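You operate a simulated robot arm through the tools that you are given. There is no shell and no other tool. Be economical: measure what you need, move in short steps, check, and stop when the job is done.

You run a simulated two-armed robot. Do the job below in one go: nothing can be reset, and whatever is moved stays where it is left.

TASK
Take the panel light from the top of the beige bench and leave it on the desk behind the light box. Stack the grey box marked "24V" from the top of the grey table on top of the grey box labelled "36V". Open the right teal door, fetch the remote and set it on the upper shelf behind the right teal door and shut the door again. Take the green lantern and leave it on the yellow tray. Fetch the green night lamp and set it on top of the orange lantern pack. Any order will do. Set down upright: green lantern, green night lamp.

The check looks at the end state, three seconds after you hand in, the way a careful person would. Anything else that was tipped, shoved, dropped, spilled or broken makes it a failure.

THE ROBOT
Two 7-joint arms with two-finger parallel grippers on one trunk, on a base that drives. Base frame: it is fixed to the floor where the robot stands at the start and does not move with it; the origin is under the middle of the robot, x ahead of it, y to its left, z up; the surface under the hand at the start is at about z = 800. Readings come in mm, rad, newtons and seconds.
The left shoulder is at the start at [110, 169, 1464], the right one opposite. With the tool pointing down near the work surface each hand reaches from about 380 to 720 mm from the robot's upright axis, wherever it stands, measured 20 degrees to its own side. Places, roughly: desk behind the light box (16x15 cm) [840, 1760, 800]; green lantern [-5500, 4250, 750]; green night lamp (5x5x6 cm) [-5400, 4800, 900]; grey box [-1000, 3500, 750]; orange lantern pack [-5500, 7000, 750]; panel light (6x6x3 cm) [700, -200, 800]; remote (5x15x3 cm) [-6100, -2400, 1000]; right teal door [-6500, -400, 300]; upper shelf behind the right teal door [-6700, -400, 300]; yellow tray (25x15x3 cm) [-5200, 4600, 800]. Payload 1.57 kg a hand.
Tool frame (each hand has its own): the origin (TCP) lies between the finger pads and is the grasp point; the fingertips stand 30 mm ahead of it; z points along the fingers, y is the line along which they close. The gripper opens to 80 mm. The fingers are 17 mm wide and 12 mm thick; the gripper's body (40 by 82 mm) begins 80 mm behind the TCP.
Orientation is that of the tool frame in the base frame, as a unit quaternion [x, y, z, w]. With the fingers straight down and closing along the base's y, the tool's x points along the base's -x, its y along +y and its z along -z.

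THE INTERFACE
- The arms move only by the tool drive_tool. It takes "left_commands", "right_commands" or both (then of equal length, played together; a hand with none holds still); each is a list that holds one entry, the list of rows, each a list of 7 numbers: the closure, from 0 (fully open) to 1 (shut), then the shift along the base's x, y, z in units of 300 mm (1.0 is 300 mm), then the turn, a rotation vector about the base's x, y, z in units of 90 degrees (1.0 is 90 degrees). In form: [[[hand, x, y, z, ax, ay, az], ...]]. A call has 1 to 20 rows; each row is the pose to reach, as a shift and turn from the pose commanded when the call began. A call with a number of a shift or a turn outside -1 to 1 is refused whole. Each row takes 0.2 s and may step no farther than 50 mm and 0.15 rad from the row before; otherwise, or with a gripper value out of range, the whole call is refused. A pose out of reach is approached as far as the arm can. The call stops where the force on the tool passes 40 N (or 10 N more than at its start, if that is more) or the arm is blocked; 0.2 s more then pass. The fingers move at their own pace (about 72 mm/s each) and stop on an object; they squeeze with about 23 N. The grip force told is the motor's: it shows also when the fingers shut on nothing. Time passes only in rows, and 0.2 s behind the last, so rows that repeat a pose let the fingers close. It gives the time, the measured TCP pose, the force on the tool (base axes), the opening and the grip force at its end, in the units of the frame above (readings bear some noise), with the torque about the TCP (base axes, N m) and any sound that the robot's microphone picked up.
- Cameras (640 x 400 px; columns grow to the right, rows downward): "scene" is now at [158.8, -17.5, 1649.1]; the picture's right is [-0.21, -0.98, 0.00], its down [-0.72, 0.16, -0.67] and it looks along [0.66, -0.14, -0.74] (base axes); focal length 280 px, centre (320, 200). "left" rides on the left gripper at [72, 7, -122] in its tool frame; the picture's right is [-0.09, 1.00, 0.00], its down [-0.84, -0.08, -0.54] and it looks along [-0.54, -0.05, 0.84] (tool axes); focal length 238 px, centre (320, 200). "right" rides on the right gripper at [72, -7, -122] in its tool frame; the picture's right is [0.09, 1.00, 0.00], its down [-0.84, 0.08, -0.54] and it looks along [-0.54, 0.05, 0.84] (tool axes); focal length 238 px, centre (320, 200). There is no depth. A picture from a camera that has moved, and an enlarged one, comes with that camera's place and axes in the base frame and with its lens.
- get_image(camera): a new picture of that camera. It takes no simulated time.
- lift_body(by): slides the trunk up (or, below 0, down) by that many mm; the arms and the scene camera ride with it, the base frame stays. It gives what a move gives, with no picture.
- roll_base(legs): drives the robot by 1 to 6 legs, each [ahead, left, turn to the left] in mm, mm and rad, along the robot's own axes; the way and the turn of a leg run together, so that a leg with both is an arc; at most 1500 mm and 3.142 rad a leg. The arms and the cameras ride along, it lands a little off, and it stops where it bumps. It gives what a move gives.
- turn_head(pan, tilt): turns the head with the scene camera to pan (to the left, within 1.501 rad either way) and tilt (down, from -0.506 to 1.204), counted from straight ahead of the robot. It gives what a move gives.
- inspect(camera, box): a new picture of the part [left, top, right, bottom] of that camera's present view, enlarged. It takes no simulated time.
- close_job(): hands the job in; it is judged then, once.

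Work in short steps. Places have to be worked out from the pictures, the camera data and where the tool is seen: move nearer, look again, correct. Check each grasp and each placing, and mend what went wrong. You have 186 turns and 174 pictures in all, those below and enlarged ones among them. Open the grippers and draw the arms clear of the work before you hand the job in, unless the task says otherwise.

The tools are called as name(argument=value, ...) on one line, values as JSON. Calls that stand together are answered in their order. drive_tool: Moves the arms, as the interface text tells. Its arguments: {"type":"object","properties":{"left_commands":{"type":"array","items":{"type":"array","items":{"type":"array","items":{"type":"number"}}}},"right_commands":{"type":"array","items":{"type":"array","items":{"type":"array","items":{"type":"number"}}}}},"required":[]} The other tools are called the same way: lift_body (by) slides the trunk up or down; roll_base (legs) drives the base; turn_head (pan, tilt) turns the head that bears the scene camera; get_image (camera) takes a picture; inspect (camera, box) takes an enlarged picture of a part of a camera's view; close_job () hands the job in.

At the start:

```text
clock: 0.0
left_position: [709.4, 54.2, 1092.5]
left_tcp_rot: [0.001, 1.0, 0.0, 0.0]
left_force: [-0.5, -0.6, 0.6]
left_moment: [0.01, 0.02, -0.02]
left_grip_width: 80.0
left_finger_force: 0.1
right_position: [506.7, -464.1, 977.1]
right_tcp_rot: [0.0, 1.0, -0.001, 0.0]
right_force: [0.3, 0.3, 0.2]
right_moment: [0.0, -0.01, -0.02]
right_grip_width: 79.9
right_finger_force: 0.2
trunk travel left (down, up): [-778.0, 112.0]
robot x, y, heading: [0.2, -1.7, -0.003]
head pan, tilt: [-0.213, 0.831]
```

scene: 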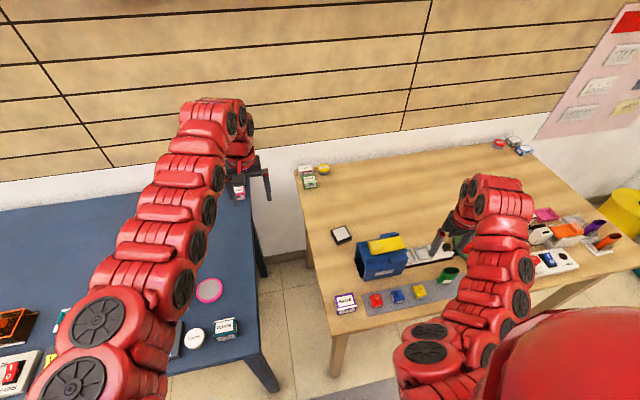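
right: 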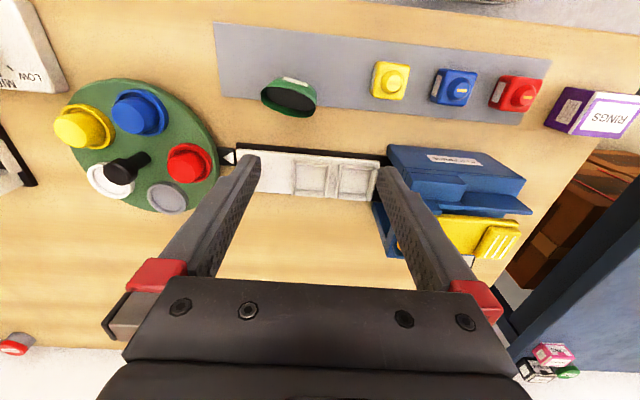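
left: 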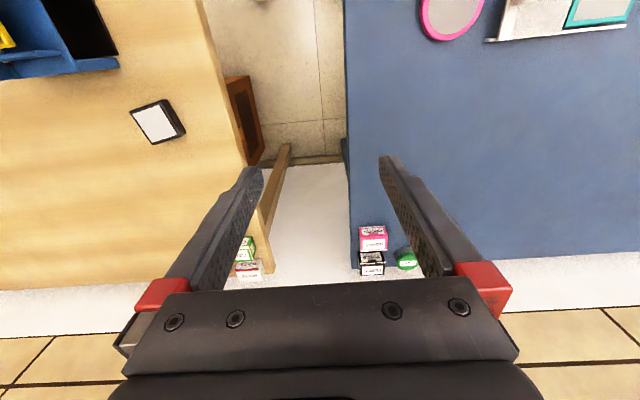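

The panel light (black-framed white square) works out at about (713,-206), top z≈830. I drive slightly ahead to bring it within the right hand's reach.

roll_base(legs=[[80, 0, 0]])

```text
clock: 1.1
left_position: [787.8, 55.4, 1095.1]
left_tcp_rot: [0.0, 1.0, -0.001, 0.0]
left_force: [0.4, 1.0, -0.1]
left_moment: [0.03, 0.01, 0.01]
left_grip_width: 79.8
left_finger_force: 0.1
right_position: [586.5, -465.8, 977.5]
right_tcp_rot: [0.0, 1.0, 0.001, 0.0]
right_force: [-0.1, -0.7, -0.2]
right_moment: [-0.03, 0.03, 0.01]
right_grip_width: 80.0
right_finger_force: 0.1
trunk travel left (down, up): [-778.0, 112.0]
robot x, y, heading: [84.9, 0.3, 0.001]
head pan, tilt: [-0.213, 0.831]
```

Robot is at x=85. Now I raise the right hand and carry it above the light, while the left hand moves away to the left.

drive_tool(right_commands=[[[0, 0, 0, 0.15, 0, 0, 0], [0, 0.05, 0.1, 0.2, 0, 0, 0.02], [0, 0.1, 0.22, 0.2, 0, 0, 0.03], [0, 0.16, 0.34, 0.2, 0, 0, 0.05], [0, 0.22, 0.46, 0.2, 0, 0, 0.06], [0, 0.28, 0.58, 0.2, 0, 0, 0.07], [0, 0.34, 0.7, 0.2, 0, 0, 0.08], [0, 0.39, 0.81, 0.2, 0, 0, 0.094], [0, 0.413, 0.866, 0.15, 0, 0, 0.094], [0, 0.413, 0.866, 0.0, 0, 0, 0.094]]], left_commands=[[[0, 0, 0.1, 0, 0, 0, 0], [0, 0, 0.2, 0, 0, 0, 0], [0, 0, 0.3, 0, 0, 0, 0], [0, 0, 0.4, 0, 0, 0, 0], [0, 0, 0.5, 0, 0, 0, 0], [0, 0, 0.6, 0, 0, 0, 0], [0, 0, 0.6, 0, 0, 0, 0], [0, 0, 0.6, 0, 0, 0, 0], [0, 0, 0.6, 0, 0, 0, 0], [0, 0, 0.6, 0, 0, 0, 0]]])

get_image(camera="right")

```text
clock: 3.3
left_position: [789.2, 236.1, 1093.1]
left_tcp_rot: [0.001, 1.0, 0.0, 0.0]
left_force: [-0.2, -0.2, -0.6]
left_moment: [0.06, 0.03, -0.02]
left_grip_width: 80.0
left_finger_force: 0.1
right_position: [712.0, -207.0, 976.8]
right_tcp_rot: [-0.074, 0.997, 0.0, -0.001]
right_force: [-0.6, -0.1, -0.1]
right_moment: [0.0, 0.01, -0.01]
right_grip_width: 80.0
right_finger_force: 0.0
right hand out of reach, approached as far as the arm can: row 1, 2, 3, 4, 5, 6, 7, 8
trunk travel left (down, up): [-778.0, 112.0]
robot x, y, heading: [78.5, 1.3, 0.001]
head pan, tilt: [-0.213, 0.831]
```

```text
170 pictures are left
camera right: at [642.5, -223.8, 1098.2], right [-0.24, 0.97, 0.0], down [0.82, 0.2, 0.54], along [0.53, 0.13, -0.84], focal length 238 px, centre (320, 200)
```

right: 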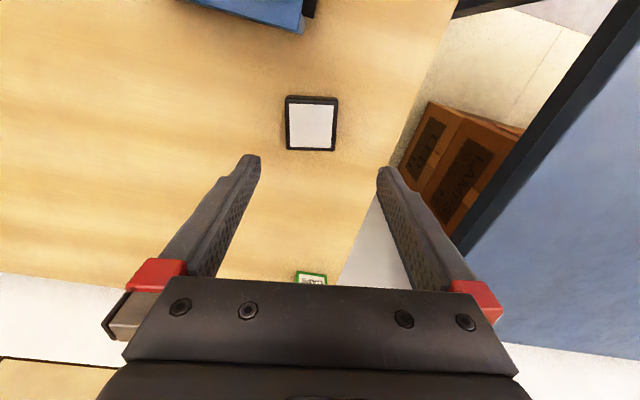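

The light is well aligned beneath the hand, centred about (714.5,-214). I descend to TCP z≈838 and close.

drive_tool(right_commands=[[[0, 0.008, -0.022, -0.15, 0, 0, 0], [0, 0.008, -0.022, -0.3, 0, 0, 0], [0, 0.008, -0.022, -0.4, 0, 0, 0], [0, 0.008, -0.022, -0.465, 0, 0, 0], [1, 0.008, -0.022, -0.465, 0, 0, 0], [1, 0.008, -0.022, -0.465, 0, 0, 0], [1, 0.008, -0.022, -0.465, 0, 0, 0]]])

get_image(camera="right")

```text
clock: 4.9
left_position: [789.9, 236.9, 1094.9]
left_tcp_rot: [0.0, 1.0, 0.0, 0.0]
left_force: [-0.5, 0.5, -0.1]
left_moment: [0.0, -0.01, 0.0]
left_grip_width: 80.1
left_finger_force: 0.1
right_position: [714.2, -213.9, 838.6]
right_tcp_rot: [-0.073, 0.997, -0.001, 0.0]
right_force: [-0.2, -0.5, -0.1]
right_moment: [-0.02, 0.01, 0.01]
right_grip_width: 59.5
right_finger_force: 23.0
trunk travel left (down, up): [-778.0, 112.0]
robot x, y, heading: [76.6, 0.6, -0.001]
head pan, tilt: [-0.213, 0.831]
```

```text
169 pictures are left
camera right: at [645.3, -230.4, 959.3], right [-0.24, 0.97, 0.0], down [0.82, 0.2, 0.54], along [0.53, 0.13, -0.84], focal length 238 px, centre (320, 200)
```

right: 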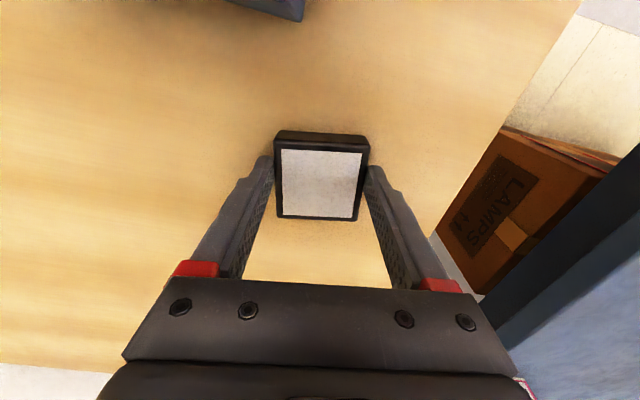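

Grip holds at 59.5 mm. I lift the light and look left with the head toward the desk.

drive_tool(right_commands=[[[1, 0, 0, 0.15, 0, 0, 0], [1, 0, 0, 0.3, 0, 0, 0], [1, 0, 0, 0.45, 0, 0, 0], [1, -0.1, -0.1, 0.55, 0, 0, 0], [1, -0.22, -0.2, 0.6, 0, 0, 0], [1, -0.35, -0.25, 0.6, 0, 0, 0]]])

turn_head(pan=1.0, tilt=0.6)

get_image(camera="scene")

```text
refused: row 4 steps farther than a row can; nothing moved
```

```text
clock: 6.3
left_position: [789.0, 237.9, 1094.2]
left_tcp_rot: [0.0, 1.0, 0.0, -0.001]
left_force: [0.3, -0.2, 0.3]
left_moment: [-0.01, -0.01, -0.02]
left_grip_width: 80.0
left_finger_force: 0.0
right_position: [715.4, -214.3, 838.3]
right_tcp_rot: [-0.073, 0.997, 0.0, 0.0]
right_force: [0.3, -0.3, -0.1]
right_moment: [0.0, 0.02, -0.01]
right_grip_width: 59.2
right_finger_force: 23.2
trunk travel left (down, up): [-778.0, 112.0]
robot x, y, heading: [81.8, 0.3, -0.002]
head pan, tilt: [1.0, 0.6]
```

```text
168 pictures are left
camera scene: at [208.8, 73.6, 1668.5], right [0.84, -0.54, 0.0], down [-0.31, -0.48, -0.82], along [0.45, 0.69, -0.57], focal length 280 px, centre (320, 200)
```

scene: 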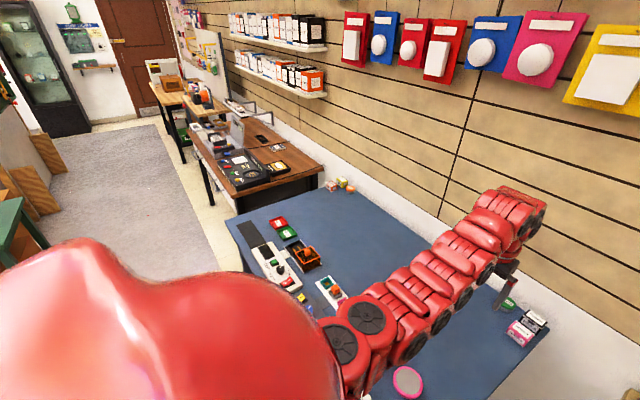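

The rows stepped too far; I resend with smaller steps, retracting both hands for the drive along to the brown desk.

drive_tool(right_commands=[[[1, 0, 0, 0.15, 0, 0, 0], [1, 0, 0, 0.3, 0, 0, 0], [1, 0, 0, 0.45, 0, 0, 0], [1, -0.1, -0.05, 0.52, 0, 0, 0], [1, -0.22, -0.1, 0.55, 0, 0, 0], [1, -0.35, -0.15, 0.55, 0, 0, 0], [1, -0.5, -0.18, 0.55, 0, 0, 0], [1, -0.65, -0.2, 0.55, 0, 0, 0]]], left_commands=[[[0, -0.15, 0, 0, 0, 0, 0], [0, -0.3, 0, 0, 0, 0, 0], [0, -0.45, 0, 0, 0, 0, 0], [0, -0.6, 0, 0, 0, 0, 0], [0, -0.7, 0, 0, 0, 0, 0], [0, -0.8, 0, 0, 0, 0, 0], [0, -0.9, 0, 0, 0, 0, 0], [0, -0.95, 0, 0, 0, 0, 0]]])

roll_base(legs=[[-130, 0, 0], [0, 1000, 0], [0, 950, 0]])

turn_head(pan=-0.2, tilt=0.75)

get_image(camera="scene")

```text
clock: 8.1
left_position: [721.6, 237.2, 1092.4]
left_tcp_rot: [0.001, 1.0, 0.0, 0.001]
left_force: [-0.4, -0.9, 1.2]
left_moment: [-0.01, -0.01, 0.03]
left_grip_width: 80.1
left_finger_force: 0.0
left hand out of reach, approached as far as the arm can: row 2, 3, 4, 5, 6, 7, 8
right_position: [624.1, -242.6, 966.5]
right_tcp_rot: [-0.073, 0.997, 0.001, 0.004]
right_force: [-0.2, 0.1, -1.0]
right_moment: [0.04, 0.0, 0.02]
right_grip_width: 59.7
right_finger_force: 22.6
right hand out of reach, approached as far as the arm can: row 4, 5, 6, 7, 8
trunk travel left (down, up): [-778.0, 112.0]
robot x, y, heading: [81.2, -1.9, 0.005]
head pan, tilt: [1.0, 0.6]
```

```text
clock: 18.8
left_position: [584.7, 2204.3, 1091.6]
left_tcp_rot: [-0.004, 1.0, 0.0, 0.0]
left_force: [-0.1, -0.5, -0.8]
left_moment: [0.0, 0.01, -0.02]
left_grip_width: 80.2
left_finger_force: 0.0
right_position: [490.7, 1722.9, 966.5]
right_tcp_rot: [-0.079, 0.997, 0.002, 0.003]
right_force: [-1.0, -0.2, -0.3]
right_moment: [-0.04, -0.01, 0.02]
right_grip_width: 59.4
right_finger_force: 23.4
trunk travel left (down, up): [-778.0, 112.0]
robot x, y, heading: [-53.9, 1955.7, 0.011]
head pan, tilt: [1.0, 0.6]
```

```text
clock: 20.2
left_position: [585.4, 2204.9, 1092.5]
left_tcp_rot: [-0.004, 1.0, 0.0, 0.0]
left_force: [-0.4, -0.8, 0.1]
left_moment: [0.02, 0.0, -0.02]
left_grip_width: 80.0
left_finger_force: 0.0
right_position: [491.8, 1723.7, 967.4]
right_tcp_rot: [-0.079, 0.997, 0.001, 0.003]
right_force: [0.3, 0.5, -1.1]
right_moment: [0.04, 0.02, -0.03]
right_grip_width: 59.0
right_finger_force: 23.6
trunk travel left (down, up): [-778.0, 112.0]
robot x, y, heading: [-51.3, 1960.9, 0.013]
head pan, tilt: [-0.201, 0.75]
```

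```text
167 pictures are left
camera scene: at [108.7, 1944.9, 1655.6], right [-0.19, -0.98, 0.0], down [-0.67, 0.13, -0.73], along [0.72, -0.14, -0.68], focal length 280 px, centre (320, 200)
```

scene: 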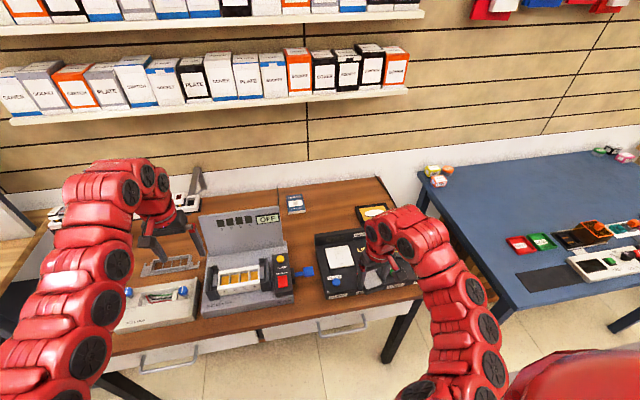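

I see the brown desk; a black box with a white square probably is the light box. I inspect it closer for labels.

inspect(camera="scene", box=[190, 170, 430, 320])

get_image(camera="right")

```text
2.67 times, centred on (310, 245) of scene
camera zoom: at [108.7, 1944.9, 1655.6], right [-0.19, -0.98, 0.0], down [-0.67, 0.13, -0.73], along [0.72, -0.14, -0.68], focal length 746 px, centre (347, 80)
```

zoom: 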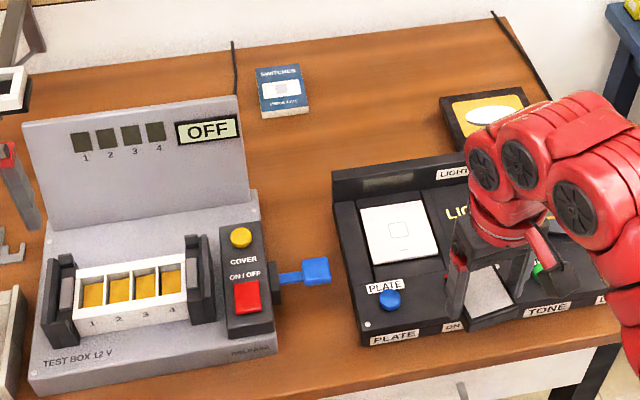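

```text
165 pictures are left
camera right: at [422.6, 1705.5, 1087.9], right [-0.25, 0.97, 0.0], down [0.81, 0.21, 0.55], along [0.53, 0.14, -0.84], focal length 238 px, centre (320, 200)
```

right: 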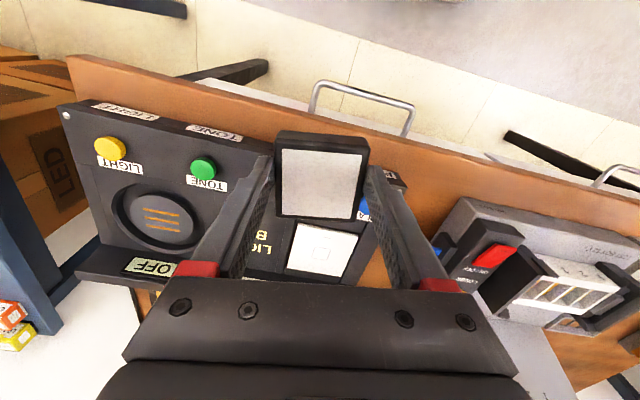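

The light box is the black one labelled LIGHT BOX; bare desk lies behind it around (850,1760). I advance partly, then raise the hand before crossing its back wall.

roll_base(legs=[[130, 0, 0]])

drive_tool(right_commands=[[[1, 0, 0, 0.15, 0, 0, 0], [1, 0, 0, 0.3, 0, 0, 0], [1, 0.1, 0, 0.4, 0, 0, 0], [1, 0.2, 0, 0.4, 0, 0, 0]]])

roll_base(legs=[[120, 0, 0]])

get_image(camera="right")

get_image(camera="scene")

```text
clock: 21.4
left_position: [714.8, 2206.3, 1092.8]
left_tcp_rot: [-0.005, 1.0, 0.0, -0.001]
left_force: [0.4, 0.7, 0.1]
left_moment: [-0.06, 0.0, 0.04]
left_grip_width: 79.7
left_finger_force: 0.1
right_position: [622.4, 1725.5, 967.6]
right_tcp_rot: [-0.079, 0.997, 0.001, 0.004]
right_force: [-1.0, -0.4, -1.4]
right_moment: [0.02, 0.02, 0.0]
right_grip_width: 59.2
right_finger_force: 23.2
trunk travel left (down, up): [-778.0, 112.0]
robot x, y, heading: [77.4, 1961.6, 0.012]
head pan, tilt: [-0.201, 0.75]
```

```text
clock: 22.4
left_position: [714.1, 2205.6, 1092.2]
left_tcp_rot: [-0.005, 1.0, 0.0, 0.0]
left_force: [-0.6, 0.2, 0.3]
left_moment: [-0.01, -0.02, -0.03]
left_grip_width: 80.0
left_finger_force: 0.1
right_position: [622.1, 1725.1, 966.5]
right_tcp_rot: [-0.08, 0.997, 0.002, 0.003]
right_force: [-0.5, 0.9, -1.0]
right_moment: [0.0, 0.03, 0.01]
right_grip_width: 59.1
right_finger_force: 23.1
right hand out of reach, approached as far as the arm can: row 1, 2, 3, 4
trunk travel left (down, up): [-778.0, 112.0]
robot x, y, heading: [78.3, 1962.5, 0.014]
head pan, tilt: [-0.201, 0.75]
```

```text
clock: 23.7
left_position: [833.5, 2209.9, 1092.9]
left_tcp_rot: [-0.007, 1.0, 0.001, 0.0]
left_force: [0.2, -0.5, -1.1]
left_moment: [-0.02, -0.03, 0.04]
left_grip_width: 80.0
left_finger_force: 0.0
right_position: [743.9, 1729.2, 965.5]
right_tcp_rot: [-0.08, 0.997, 0.001, 0.004]
right_force: [-0.9, 0.7, -0.6]
right_moment: [-0.01, -0.02, -0.03]
right_grip_width: 59.4
right_finger_force: 23.1
trunk travel left (down, up): [-778.0, 112.0]
robot x, y, heading: [196.7, 1965.4, 0.015]
head pan, tilt: [-0.201, 0.75]
```

```text
164 pictures are left
camera right: at [672.4, 1710.2, 1088.3], right [-0.25, 0.97, 0.0], down [0.81, 0.21, 0.55], along [0.53, 0.14, -0.84], focal length 238 px, centre (320, 200)
```

right: 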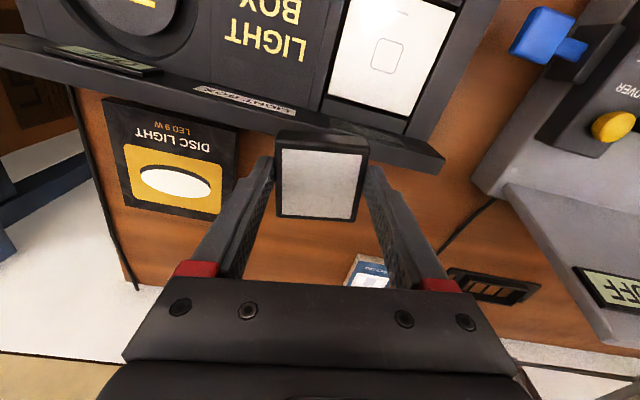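

```text
163 pictures are left
camera scene: at [357.2, 1948.3, 1655.8], right [-0.19, -0.98, 0.0], down [-0.67, 0.13, -0.73], along [0.72, -0.14, -0.68], focal length 280 px, centre (320, 200)
```

scene: 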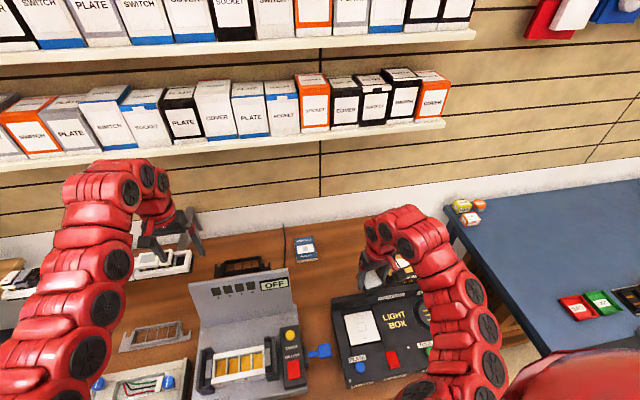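

The bare spot between the wall of the light box and the switches pack is clear. I move over (848,1755) staying high.

drive_tool(right_commands=[[[1, 0.12, 0.03, 0, 0, 0, 0], [1, 0.24, 0.06, 0, 0, 0, 0], [1, 0.347, 0.087, 0, 0, 0, 0], [1, 0.347, 0.087, 0, 0, 0, 0]]])

get_image(camera="right")

```text
clock: 24.7
left_position: [833.2, 2210.3, 1092.9]
left_tcp_rot: [-0.007, 1.0, 0.0, 0.0]
left_force: [-0.5, 0.0, -0.3]
left_moment: [0.04, -0.02, -0.02]
left_grip_width: 80.2
left_finger_force: 0.0
right_position: [843.7, 1755.3, 965.5]
right_tcp_rot: [-0.081, 0.997, 0.001, 0.003]
right_force: [-1.1, 0.5, -0.7]
right_moment: [-0.03, -0.01, 0.05]
right_grip_width: 59.1
right_finger_force: 22.4
trunk travel left (down, up): [-778.0, 112.0]
robot x, y, heading: [200.1, 1961.1, 0.015]
head pan, tilt: [-0.201, 0.75]
```

```text
162 pictures are left
camera right: at [775.1, 1737.8, 1086.7], right [-0.25, 0.97, 0.0], down [0.81, 0.21, 0.55], along [0.53, 0.14, -0.84], focal length 238 px, centre (320, 200)
```

right: 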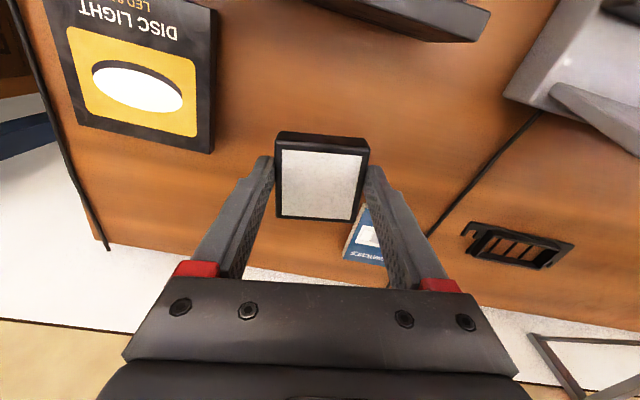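

Spot is clear. I descend gently to table height.

drive_tool(right_commands=[[[1, 0, 0, -0.15, 0, 0, 0], [1, 0, 0, -0.3, 0, 0, 0], [1, 0, 0, -0.38, 0, 0, 0], [1, 0, 0, -0.41, 0, 0, 0], [1, 0, 0, -0.42, 0, 0, 0], [1, 0, 0, -0.425, 0, 0, 0]]])

get_image(camera="right")

```text
clock: 26.1
left_position: [833.3, 2211.0, 1093.4]
left_tcp_rot: [-0.005, 1.0, 0.001, 0.0]
left_force: [0.2, -0.1, 0.3]
left_moment: [0.02, 0.0, 0.0]
left_grip_width: 79.9
left_finger_force: 0.1
right_position: [847.5, 1752.8, 839.9]
right_tcp_rot: [-0.081, 0.997, 0.001, 0.004]
right_force: [-0.5, 0.3, 0.0]
right_moment: [0.03, 0.01, 0.02]
right_grip_width: 59.2
right_finger_force: 22.8
trunk travel left (down, up): [-778.0, 112.0]
robot x, y, heading: [195.3, 1964.3, 0.016]
head pan, tilt: [-0.201, 0.75]
```

```text
161 pictures are left
camera right: at [776.9, 1736.1, 960.7], right [-0.25, 0.97, 0.0], down [0.81, 0.21, 0.55], along [0.53, 0.14, -0.84], focal length 238 px, centre (320, 200)
```

right: 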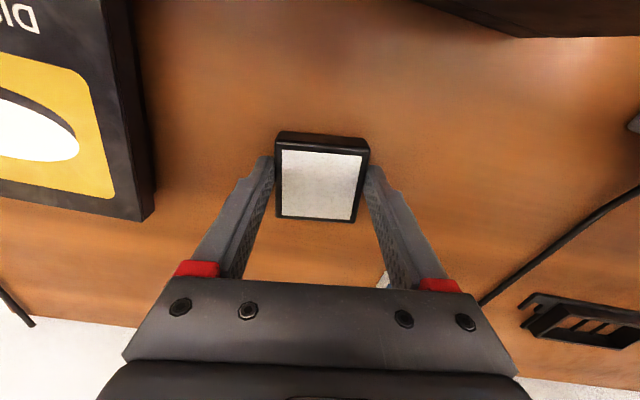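

No contact force yet; I lower in 2 mm steps watching the force.

drive_tool(right_commands=[[[1, 0, 0, -0.007, 0, 0, 0], [1, 0, 0, -0.007, 0, 0, 0]]])

```text
clock: 26.7
left_position: [832.8, 2209.5, 1091.8]
left_tcp_rot: [-0.006, 1.0, 0.0, 0.0]
left_force: [-0.7, 0.2, -0.6]
left_moment: [0.05, -0.02, 0.0]
left_grip_width: 80.0
left_finger_force: 0.2
right_position: [848.0, 1754.8, 837.7]
right_tcp_rot: [-0.08, 0.997, 0.001, 0.003]
right_force: [-0.9, 0.8, -1.4]
right_moment: [-0.04, -0.01, 0.01]
right_grip_width: 59.1
right_finger_force: 23.6
trunk travel left (down, up): [-778.0, 112.0]
robot x, y, heading: [197.0, 1960.8, 0.014]
head pan, tilt: [-0.201, 0.75]
```

drive_tool(right_commands=[[[1, 0, 0, -0.007, 0, 0, 0], [1, 0, 0, -0.013, 0, 0, 0], [1, 0, 0, -0.013, 0, 0, 0]]])

```text
clock: 27.5
left_position: [830.4, 2209.8, 1094.2]
left_tcp_rot: [-0.006, 1.0, -0.001, 0.002]
left_force: [0.2, -0.3, -0.7]
left_moment: [0.01, 0.0, 0.03]
left_grip_width: 79.9
left_finger_force: 0.1
right_position: [847.0, 1754.0, 836.2]
right_tcp_rot: [-0.081, 0.997, 0.0, 0.007]
right_force: [1.0, 0.1, 21.4]
right_moment: [-0.04, 0.02, -0.01]
right_grip_width: 59.4
right_finger_force: 23.1
trunk travel left (down, up): [-778.0, 112.0]
robot x, y, heading: [192.2, 1962.8, 0.015]
head pan, tilt: [-0.201, 0.75]
```

Contact (21 N up). I release and rise, retracting both hands.

drive_tool(right_commands=[[[0.7, 0, 0, 0.005, 0, 0, 0], [0, 0, 0, 0.005, 0, 0, 0], [0, 0, 0, 0.005, 0, 0, 0], [0, 0, 0, 0.15, 0, 0, 0], [0, 0, 0, 0.3, 0, 0, 0], [0, 0, 0, 0.45, 0, 0, 0]]])

get_image(camera="right")

```text
clock: 28.9
left_position: [833.7, 2210.4, 1092.3]
left_tcp_rot: [-0.006, 1.0, -0.001, 0.0]
left_force: [0.2, 1.0, 0.0]
left_moment: [-0.03, 0.01, -0.05]
left_grip_width: 79.9
left_finger_force: 0.1
right_position: [847.9, 1756.3, 967.7]
right_tcp_rot: [-0.079, 0.997, 0.0, 0.004]
right_force: [0.4, -0.6, -0.5]
right_moment: [-0.05, 0.0, -0.02]
right_grip_width: 80.1
right_finger_force: 0.1
trunk travel left (down, up): [-778.0, 112.0]
robot x, y, heading: [198.3, 1962.0, 0.014]
head pan, tilt: [-0.201, 0.75]
```

```text
160 pictures are left
camera right: at [778.4, 1738.4, 1088.7], right [-0.25, 0.97, 0.0], down [0.81, 0.21, 0.55], along [0.53, 0.14, -0.84], focal length 238 px, centre (320, 200)
```

right: 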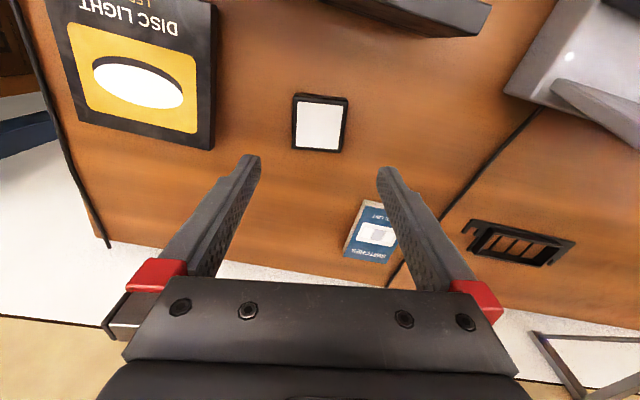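

The light stands behind the light box. I back off and look around toward the grey table (about (-1000,3500)).

roll_base(legs=[[-450, 0, 0]])

turn_head(pan=1.4, tilt=0.4)

get_image(camera="scene")

```text
clock: 31.6
left_position: [381.1, 2202.3, 1092.2]
left_tcp_rot: [-0.004, 1.0, 0.0, 0.0]
left_force: [0.4, 0.1, 0.1]
left_moment: [-0.01, -0.04, -0.04]
left_grip_width: 79.9
left_finger_force: 0.1
right_position: [393.8, 1747.0, 966.8]
right_tcp_rot: [-0.077, 0.997, 0.001, 0.004]
right_force: [-0.4, 0.0, -1.2]
right_moment: [0.0, 0.0, -0.02]
right_grip_width: 80.0
right_finger_force: 0.1
trunk travel left (down, up): [-778.0, 112.0]
robot x, y, heading: [-256.0, 1960.3, 0.013]
head pan, tilt: [-0.201, 0.75]
```

```text
clock: 33.3
left_position: [381.1, 2200.4, 1092.0]
left_tcp_rot: [-0.003, 1.0, 0.0, 0.0]
left_force: [0.5, 0.0, 0.6]
left_moment: [0.02, -0.02, -0.01]
left_grip_width: 80.0
left_finger_force: 0.0
right_position: [394.7, 1747.0, 966.2]
right_tcp_rot: [-0.078, 0.997, 0.002, 0.003]
right_force: [-0.1, 0.1, -0.5]
right_moment: [0.0, 0.01, -0.02]
right_grip_width: 80.1
right_finger_force: 0.1
trunk travel left (down, up): [-778.0, 112.0]
robot x, y, heading: [-258.5, 1957.5, 0.008]
head pan, tilt: [1.4, 0.4]
```

```text
159 pictures are left
camera scene: at [-161.9, 2049.8, 1686.7], right [0.99, -0.16, 0.0], down [-0.06, -0.38, -0.92], along [0.15, 0.91, -0.39], focal length 280 px, centre (320, 200)
```

scene: 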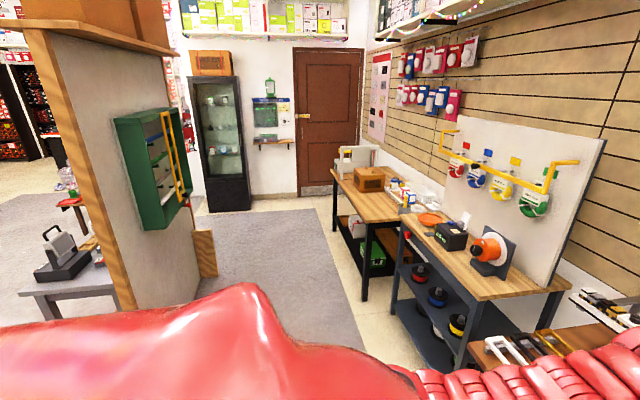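

The grey table appears on the left near (-1200,3320+). I turn left 90° and look again.

roll_base(legs=[[0, 0, 1.57]])

turn_head(pan=0.5, tilt=0.5)

get_image(camera="scene")

turn_head(pan=1.4, tilt=0.4)

get_image(camera="scene")

```text
clock: 37.5
left_position: [-491.1, 2601.6, 1093.1]
left_tcp_rot: [-0.705, 0.709, 0.0, 0.0]
left_force: [0.6, 0.1, 0.3]
left_moment: [-0.03, -0.02, 0.0]
left_grip_width: 80.0
left_finger_force: 0.1
right_position: [-37.1, 2607.8, 966.7]
right_tcp_rot: [0.755, -0.656, -0.005, -0.001]
right_force: [0.8, -0.5, 0.6]
right_moment: [-0.02, -0.01, 0.01]
right_grip_width: 79.8
right_finger_force: 0.0
trunk travel left (down, up): [-778.0, 112.0]
robot x, y, heading: [-256.9, 1954.7, 1.563]
head pan, tilt: [1.4, 0.4]
```

```text
clock: 38.7
left_position: [-491.0, 2601.9, 1091.2]
left_tcp_rot: [-0.704, 0.71, 0.0, 0.0]
left_force: [0.1, 0.8, -1.1]
left_moment: [0.02, 0.03, 0.0]
left_grip_width: 80.2
left_finger_force: 0.0
right_position: [-37.7, 2607.2, 967.3]
right_tcp_rot: [0.755, -0.655, -0.003, -0.002]
right_force: [-0.3, -0.1, -0.9]
right_moment: [-0.01, 0.01, 0.0]
right_grip_width: 79.8
right_finger_force: 0.1
trunk travel left (down, up): [-778.0, 112.0]
robot x, y, heading: [-256.6, 1956.0, 1.566]
head pan, tilt: [0.499, 0.499]
```

```text
158 pictures are left
camera scene: at [-299.9, 2118.2, 1677.6], right [0.88, 0.47, 0.0], down [0.23, -0.42, -0.88], along [-0.42, 0.77, -0.48], focal length 280 px, centre (320, 200)
```

scene: 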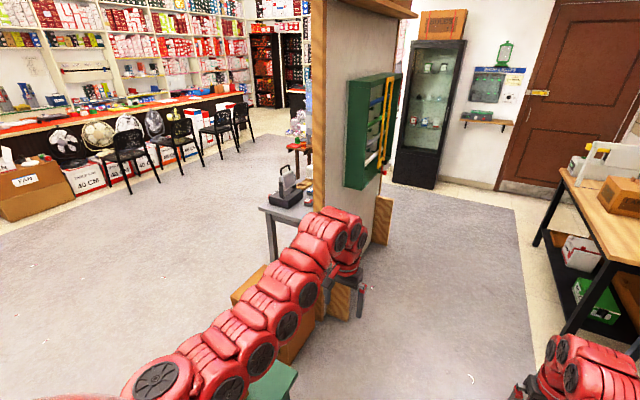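

```text
clock: 39.9
left_position: [-490.7, 2601.8, 1092.2]
left_tcp_rot: [-0.705, 0.71, 0.0, 0.001]
left_force: [-0.1, 0.6, -0.3]
left_moment: [-0.01, -0.01, 0.03]
left_grip_width: 79.8
left_finger_force: 0.0
right_position: [-37.6, 2607.3, 966.9]
right_tcp_rot: [0.755, -0.656, -0.004, -0.001]
right_force: [0.4, -0.3, -0.1]
right_moment: [0.03, 0.01, -0.01]
right_grip_width: 79.8
right_finger_force: 0.1
trunk travel left (down, up): [-778.0, 112.0]
robot x, y, heading: [-259.8, 1958.5, 1.565]
head pan, tilt: [1.4, 0.4]
```

```text
157 pictures are left
camera scene: at [-347.9, 2054.5, 1686.7], right [0.18, 0.98, 0.0], down [0.38, -0.07, -0.92], along [-0.91, 0.16, -0.39], focal length 280 px, centre (320, 200)
```

scene: 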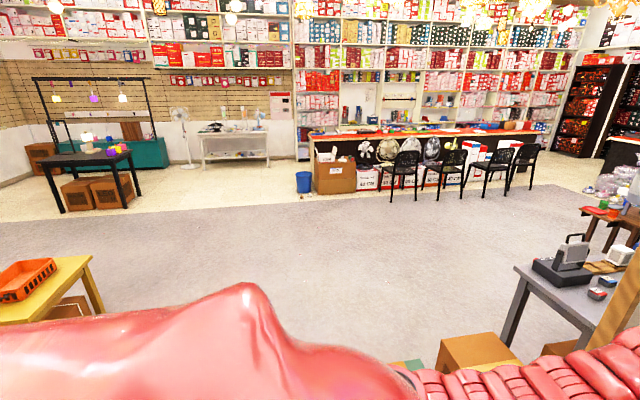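

Table with grey boxes is at roughly (-1150..-1200, 3500..3640); there are a stool and cartons on the floor before it. I look down to map these obstacles.

turn_head(pan=0.85, tilt=0.75)

get_image(camera="scene")

```text
clock: 40.9
left_position: [-492.6, 2601.4, 1092.4]
left_tcp_rot: [-0.704, 0.71, 0.001, 0.0]
left_force: [-0.2, 0.2, -0.2]
left_moment: [0.01, -0.01, 0.04]
left_grip_width: 80.0
left_finger_force: 0.0
right_position: [-37.7, 2608.4, 967.1]
right_tcp_rot: [0.756, -0.655, -0.003, -0.002]
right_force: [-0.3, 0.5, 0.1]
right_moment: [-0.01, 0.0, 0.01]
right_grip_width: 80.1
right_finger_force: 0.0
trunk travel left (down, up): [-778.0, 112.0]
robot x, y, heading: [-256.9, 1958.1, 1.563]
head pan, tilt: [0.85, 0.75]
```

```text
156 pictures are left
camera scene: at [-318.7, 2093.1, 1655.7], right [0.66, 0.75, 0.0], down [0.51, -0.45, -0.73], along [-0.55, 0.49, -0.68], focal length 280 px, centre (320, 200)
```

scene: 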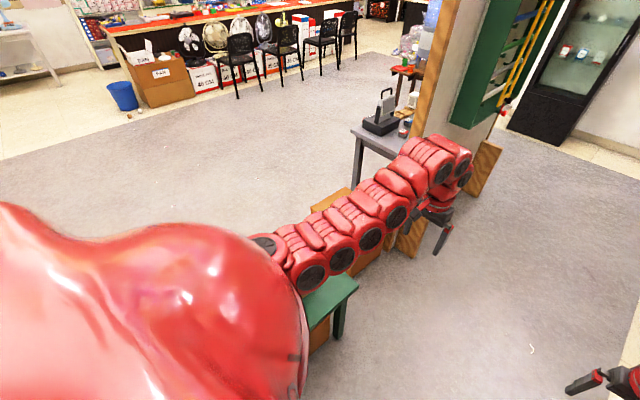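

A low green table stands around (-730,2650), so I'll go round it through the open carpet and approach the grey table from its -x end. First back up and shift left, then look.

roll_base(legs=[[-350, 0, 0], [0, 1000, 0]])

turn_head(pan=0.3, tilt=0.6)

get_image(camera="scene")

```text
clock: 47.8
left_position: [-1480.5, 2250.0, 1092.0]
left_tcp_rot: [0.709, -0.705, 0.0, 0.0]
left_force: [-0.1, -0.4, 0.5]
left_moment: [-0.01, 0.0, -0.05]
left_grip_width: 79.8
left_finger_force: 0.1
right_position: [-1025.2, 2262.9, 966.8]
right_tcp_rot: [0.759, -0.651, -0.003, -0.001]
right_force: [-0.2, 0.4, 0.0]
right_moment: [0.04, -0.02, 0.04]
right_grip_width: 80.2
right_finger_force: 0.1
trunk travel left (down, up): [-778.0, 112.0]
robot x, y, heading: [-1240.0, 1612.0, 1.573]
head pan, tilt: [0.85, 0.75]
```

```text
clock: 48.8
left_position: [-1481.0, 2250.7, 1092.2]
left_tcp_rot: [0.709, -0.705, 0.0, 0.0]
left_force: [0.4, 0.8, 0.6]
left_moment: [-0.04, -0.02, 0.02]
left_grip_width: 79.7
left_finger_force: 0.1
right_position: [-1027.0, 2262.8, 966.5]
right_tcp_rot: [0.759, -0.651, -0.003, -0.002]
right_force: [-0.5, 0.5, -0.3]
right_moment: [0.03, 0.01, -0.03]
right_grip_width: 80.2
right_finger_force: 0.0
trunk travel left (down, up): [-778.0, 112.0]
robot x, y, heading: [-1235.4, 1614.0, 1.58]
head pan, tilt: [0.3, 0.6]
```

```text
155 pictures are left
camera scene: at [-1265.0, 1774.4, 1668.5], right [0.95, 0.3, 0.0], down [0.17, -0.54, -0.82], along [-0.25, 0.79, -0.57], focal length 280 px, centre (320, 200)
```

scene: 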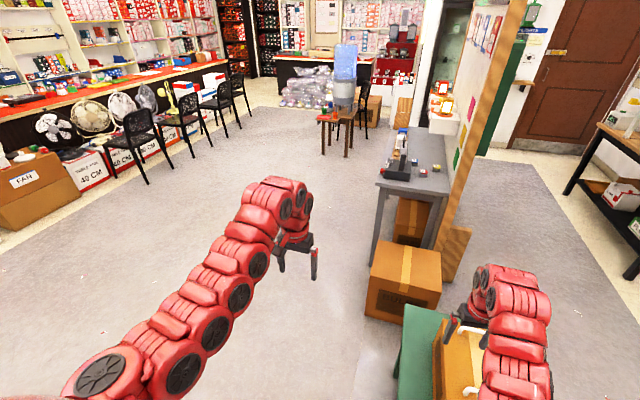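

The grey table runs in y (3330–4300) at x -1396..-940, open carpet on its -x side. I go to about (-2100,3520) and turn to face +x.

roll_base(legs=[[0, 900, 0], [950, 0, 0], [930, 0, 0], [0, 0, -1.57]])

turn_head(pan=0.0, tilt=0.65)

get_image(camera="scene")

```text
clock: 66.3
left_position: [-1534.3, 3721.2, 1092.1]
left_tcp_rot: [-0.007, 1.0, 0.0, -0.001]
left_force: [-1.1, 0.9, -0.5]
left_moment: [-0.02, -0.01, 0.01]
left_grip_width: 80.0
left_finger_force: 0.0
right_position: [-1517.9, 3268.3, 967.0]
right_tcp_rot: [-0.081, 0.997, 0.001, 0.003]
right_force: [-0.1, -0.2, 0.2]
right_moment: [0.02, -0.02, -0.01]
right_grip_width: 80.1
right_finger_force: 0.1
trunk travel left (down, up): [-778.0, 112.0]
robot x, y, heading: [-2170.3, 3471.4, 0.012]
head pan, tilt: [0.3, 0.6]
```

```text
clock: 67.1
left_position: [-1535.1, 3721.0, 1092.6]
left_tcp_rot: [-0.006, 1.0, 0.0, 0.0]
left_force: [-0.4, 0.7, -0.8]
left_moment: [-0.04, 0.0, -0.02]
left_grip_width: 79.9
left_finger_force: 0.2
right_position: [-1518.2, 3268.2, 968.0]
right_tcp_rot: [-0.081, 0.997, 0.001, 0.003]
right_force: [0.0, 0.8, 0.3]
right_moment: [0.0, -0.04, 0.03]
right_grip_width: 80.1
right_finger_force: 0.1
trunk travel left (down, up): [-778.0, 112.0]
robot x, y, heading: [-2173.2, 3470.7, 0.018]
head pan, tilt: [0.0, 0.649]
```

```text
154 pictures are left
camera scene: at [-2003.6, 3475.9, 1664.2], right [0.02, -1.0, 0.0], down [-0.6, -0.01, -0.8], along [0.8, 0.01, -0.6], focal length 280 px, centre (320, 200)
```

scene: 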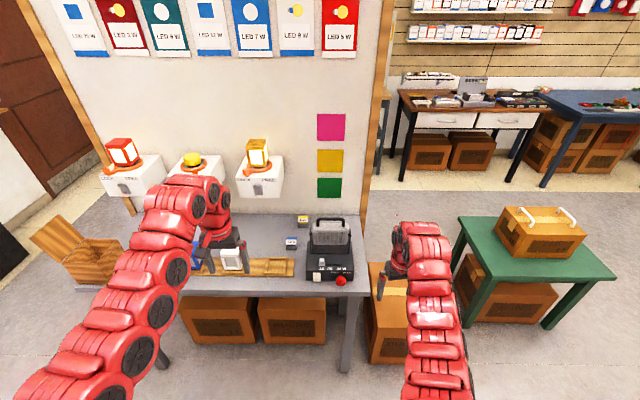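

Two small boxes are seen near (303,220) and (291,242). I zoom in on their labels.

inspect(camera="scene", box=[180, 190, 380, 315])

```text
3.20 times, centred on (280, 252) of scene
camera zoom: at [-2003.6, 3475.9, 1664.2], right [0.02, -1.0, 0.0], down [-0.6, -0.01, -0.8], along [0.8, 0.01, -0.6], focal length 895 px, centre (448, 32)
```

zoom: 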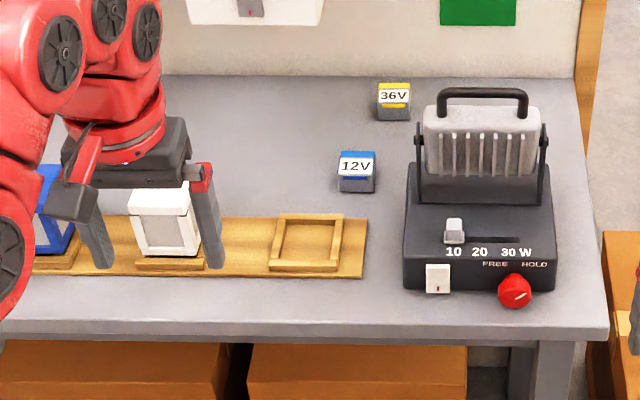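

I see 36V and 12V; the 24V must be hidden by the left arm or the lamp. I take the left wrist view.

get_image(camera="left")

get_image(camera="right")

```text
152 pictures are left
camera left: at [-1606.5, 3726.8, 1214.4], right [0.08, 1.0, 0.0], down [0.84, -0.07, 0.54], along [0.54, -0.04, -0.84], focal length 238 px, centre (320, 200)
```

left: 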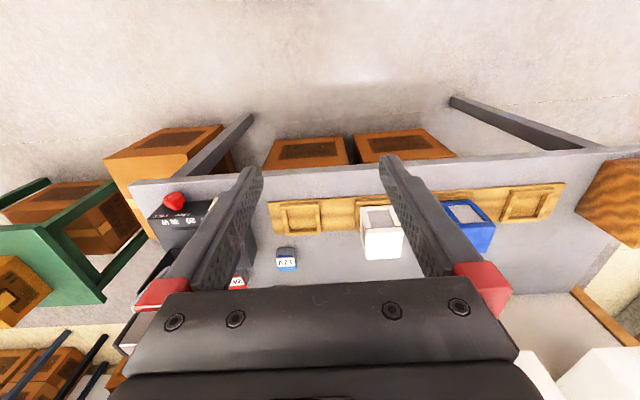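

```text
151 pictures are left
camera right: at [-1587.9, 3249.4, 1087.6], right [-0.25, 0.97, 0.0], down [0.81, 0.21, 0.55], along [0.53, 0.14, -0.84], focal length 238 px, centre (320, 200)
```

right: 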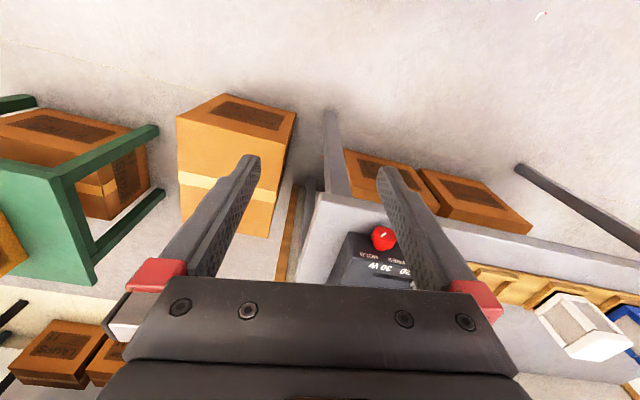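

A red-labelled box shows at (237,283) in the left view, behind the black lamp unit. I inspect it.

inspect(camera="left", box=[200, 225, 320, 300])

```text
5.33 times, centred on (260, 262) of left
camera zoom: at [-1606.5, 3726.8, 1214.4], right [0.08, 1.0, 0.0], down [0.84, -0.07, 0.54], along [0.54, -0.04, -0.84], focal length 1271 px, centre (640, -133)
```

zoom: 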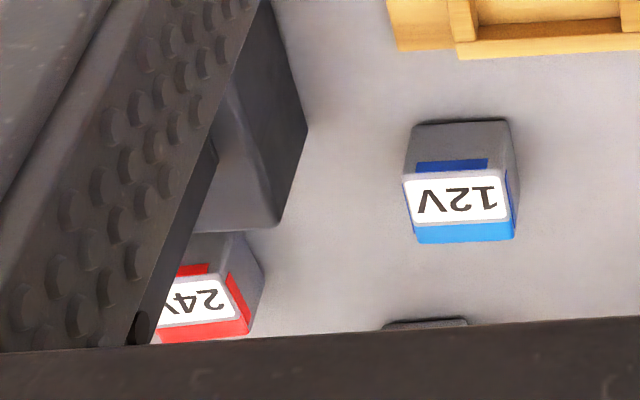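

The red-labelled box is 24V, just behind the lamp unit around (-1097,3466). I drive ahead to see it better.

roll_base(legs=[[300, 0, 0]])

drive_tool(left_commands=[[[0, 0, -0.15, 0, 0, 0, 0], [0, 0, -0.3, 0, 0, 0, 0], [0, 0, -0.45, 0, 0, 0, 0], [0, 0, -0.6, 0, 0, 0, 0], [0, 0, -0.7, 0, 0, 0, 0]]])

get_image(camera="left")

get_image(camera="scene")

```text
clock: 69.2
left_position: [-1232.2, 3726.1, 1092.4]
left_tcp_rot: [-0.006, 1.0, 0.0, 0.0]
left_force: [-0.6, 0.0, -0.1]
left_moment: [0.03, 0.01, 0.04]
left_grip_width: 80.2
left_finger_force: 0.0
right_position: [-1217.5, 3271.3, 967.1]
right_tcp_rot: [-0.081, 0.997, 0.002, 0.004]
right_force: [0.5, 0.6, -0.4]
right_moment: [-0.01, 0.02, -0.03]
right_grip_width: 80.1
right_finger_force: 0.0
trunk travel left (down, up): [-778.0, 112.0]
robot x, y, heading: [-1870.4, 3479.4, 0.017]
head pan, tilt: [0.0, 0.649]
```

```text
clock: 70.4
left_position: [-1231.2, 3515.6, 1092.9]
left_tcp_rot: [-0.008, 1.0, 0.0, -0.001]
left_force: [0.7, -0.6, 0.0]
left_moment: [0.0, 0.01, 0.03]
left_grip_width: 79.9
left_finger_force: 0.0
left hand out of reach, approached as far as the arm can: row 2
right_position: [-1216.5, 3271.6, 966.5]
right_tcp_rot: [-0.08, 0.997, 0.001, 0.004]
right_force: [-0.1, 0.6, -0.9]
right_moment: [-0.01, -0.03, 0.04]
right_grip_width: 80.0
right_finger_force: 0.1
trunk travel left (down, up): [-778.0, 112.0]
robot x, y, heading: [-1870.6, 3476.5, 0.015]
head pan, tilt: [0.0, 0.649]
```

```text
149 pictures are left
camera left: at [-1303.5, 3521.8, 1214.6], right [0.08, 1.0, 0.0], down [0.84, -0.07, 0.54], along [0.54, -0.04, -0.84], focal length 238 px, centre (320, 200)
```

left: 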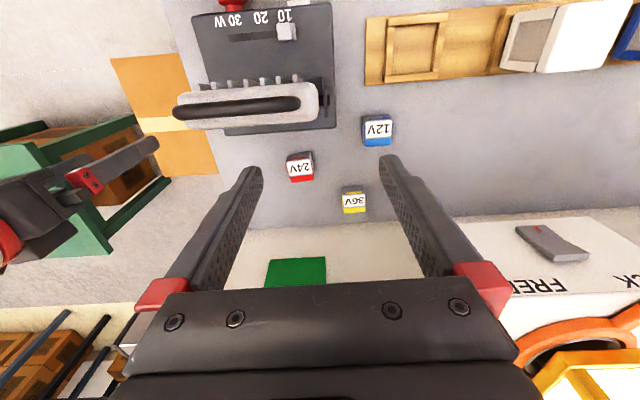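

```text
148 pictures are left
camera scene: at [-1700.9, 3479.5, 1664.1], right [0.02, -1.0, 0.0], down [-0.61, -0.01, -0.8], along [0.8, 0.01, -0.61], focal length 280 px, centre (320, 200)
```

scene: 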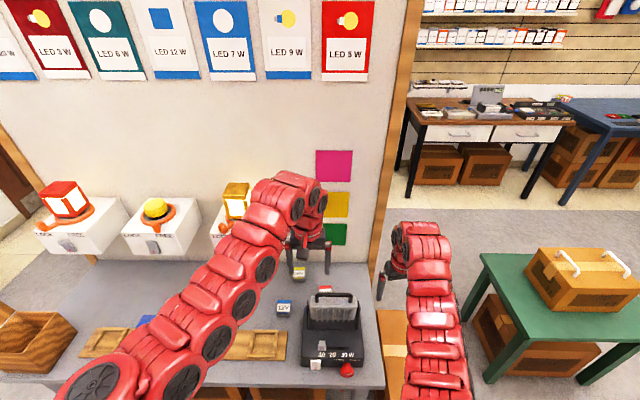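

Overhead view: 24V at about (-1108,3468), 36V at (-1015,3572), the lamp's back is ~40 mm away from the 24V. I advance 120 mm and lower the trunk 120 mm for reach.

roll_base(legs=[[120, 0, 0]])

lift_body(by=-120)

get_image(camera="left")

```text
clock: 71.6
left_position: [-1113.4, 3517.8, 1093.4]
left_tcp_rot: [-0.007, 1.0, 0.0, 0.0]
left_force: [-0.1, 0.9, 0.0]
left_moment: [0.05, 0.02, 0.01]
left_grip_width: 80.0
left_finger_force: 0.0
right_position: [-1096.3, 3272.6, 967.1]
right_tcp_rot: [-0.082, 0.997, 0.001, 0.004]
right_force: [0.3, 0.2, -0.1]
right_moment: [-0.01, -0.03, 0.0]
right_grip_width: 80.0
right_finger_force: 0.2
trunk travel left (down, up): [-778.0, 112.0]
robot x, y, heading: [-1752.6, 3477.1, 0.018]
head pan, tilt: [0.0, 0.649]
```

```text
clock: 73.1
left_position: [-1112.0, 3518.8, 972.6]
left_tcp_rot: [-0.007, 1.0, 0.0, 0.001]
left_force: [-1.2, 0.3, -0.9]
left_moment: [-0.01, -0.01, 0.04]
left_grip_width: 79.8
left_finger_force: 0.0
right_position: [-1096.7, 3273.8, 847.0]
right_tcp_rot: [-0.081, 0.997, 0.002, 0.003]
right_force: [0.2, -0.5, 0.5]
right_moment: [0.02, 0.01, -0.02]
right_grip_width: 80.1
right_finger_force: 0.0
trunk travel left (down, up): [-658.0, 232.0]
robot x, y, heading: [-1748.5, 3481.1, 0.017]
head pan, tilt: [0.0, 0.649]
```

```text
147 pictures are left
camera left: at [-1184.5, 3524.4, 1095.1], right [0.08, 1.0, 0.0], down [0.84, -0.07, 0.54], along [0.54, -0.04, -0.84], focal length 238 px, centre (320, 200)
```

left: 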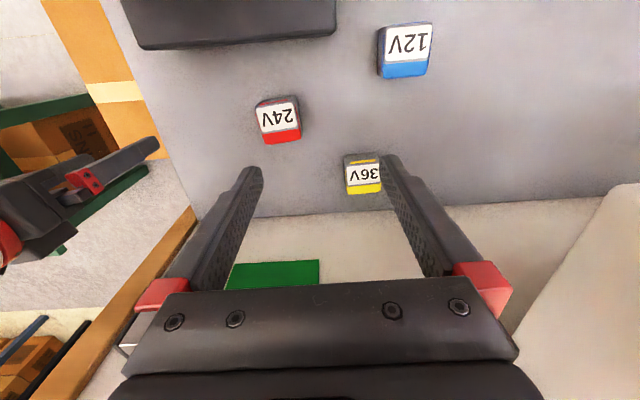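

24V reads at about (-1108,3469), yaw ~4°. I move over it and halfway down to check.

drive_tool(left_commands=[[[0, 0.013, -0.15, 0, 0, 0, 0.04], [0, 0.013, -0.167, -0.12, 0, 0, 0.04], [0, 0.013, -0.167, -0.27, 0, 0, 0.04]]])

get_image(camera="left")

```text
clock: 73.9
left_position: [-1106.9, 3469.0, 892.8]
left_tcp_rot: [-0.038, 0.999, 0.001, -0.001]
left_force: [-0.8, 0.7, -0.1]
left_moment: [0.02, 0.01, 0.02]
left_grip_width: 80.1
left_finger_force: 0.1
right_position: [-1096.5, 3273.2, 845.8]
right_tcp_rot: [-0.081, 0.997, 0.001, 0.004]
right_force: [-0.3, 0.7, -0.3]
right_moment: [0.0, 0.01, 0.01]
right_grip_width: 80.1
right_finger_force: 0.0
trunk travel left (down, up): [-658.0, 232.0]
robot x, y, heading: [-1751.3, 3479.6, 0.014]
head pan, tilt: [0.0, 0.649]
```

```text
146 pictures are left
camera left: at [-1180.3, 3469.8, 1014.8], right [0.01, 1.0, 0.0], down [0.84, -0.01, 0.54], along [0.54, -0.01, -0.84], focal length 238 px, centre (320, 200)
```

left: 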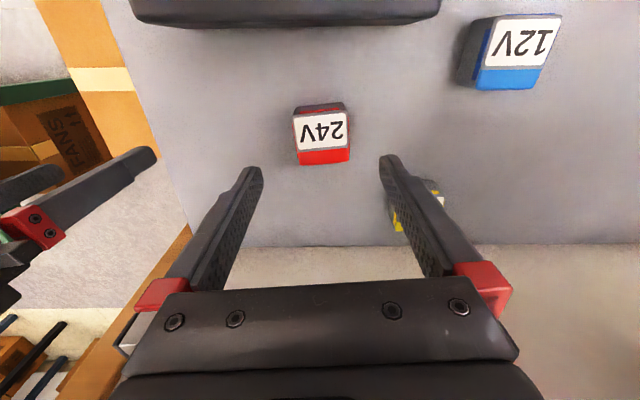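

Aligned. I descend to TCP z≈787 and grip.

drive_tool(left_commands=[[[0, 0, 0, -0.15, 0, 0, 0], [0, 0, 0, -0.27, 0, 0, 0], [0, 0, 0, -0.345, 0, 0, 0], [1, 0, 0, -0.345, 0, 0, 0], [1, 0, 0, -0.345, 0, 0, 0], [1, 0, 0, -0.345, 0, 0, 0]]])

get_image(camera="left")

```text
clock: 74.6
left_position: [-1108.5, 3469.5, 809.3]
left_tcp_rot: [-0.038, 0.999, 0.0, -0.002]
left_force: [-15.6, 4.5, 25.8]
left_moment: [0.05, 0.29, 0.02]
left_grip_width: 79.5
left_finger_force: 0.1
right_position: [-1097.6, 3275.4, 847.2]
right_tcp_rot: [-0.082, 0.997, 0.001, 0.003]
right_force: [0.2, 0.4, -0.4]
right_moment: [0.03, 0.04, -0.05]
right_grip_width: 80.1
right_finger_force: 0.0
trunk travel left (down, up): [-658.0, 232.0]
robot x, y, heading: [-1750.2, 3485.2, 0.014]
head pan, tilt: [0.0, 0.649]
stopped in row 3 (left hand): the force on the tool passed its limit at 68 N (the readings are from after the stop); the commanded pose is now the measured one
```

```text
145 pictures are left
camera left: at [-1180.8, 3470.8, 932.4], right [0.02, 1.0, 0.0], down [0.84, -0.01, 0.54], along [0.54, -0.01, -0.84], focal length 238 px, centre (320, 200)
```

left: 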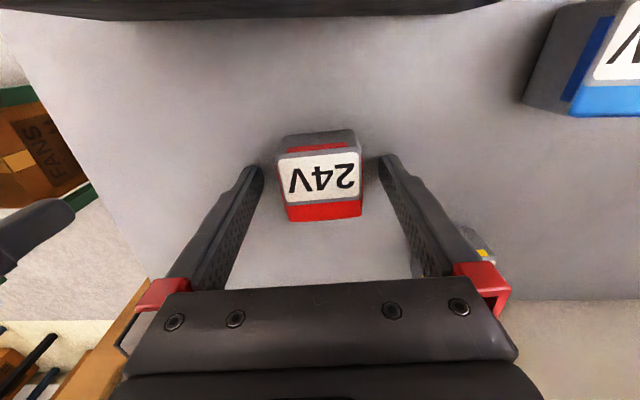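

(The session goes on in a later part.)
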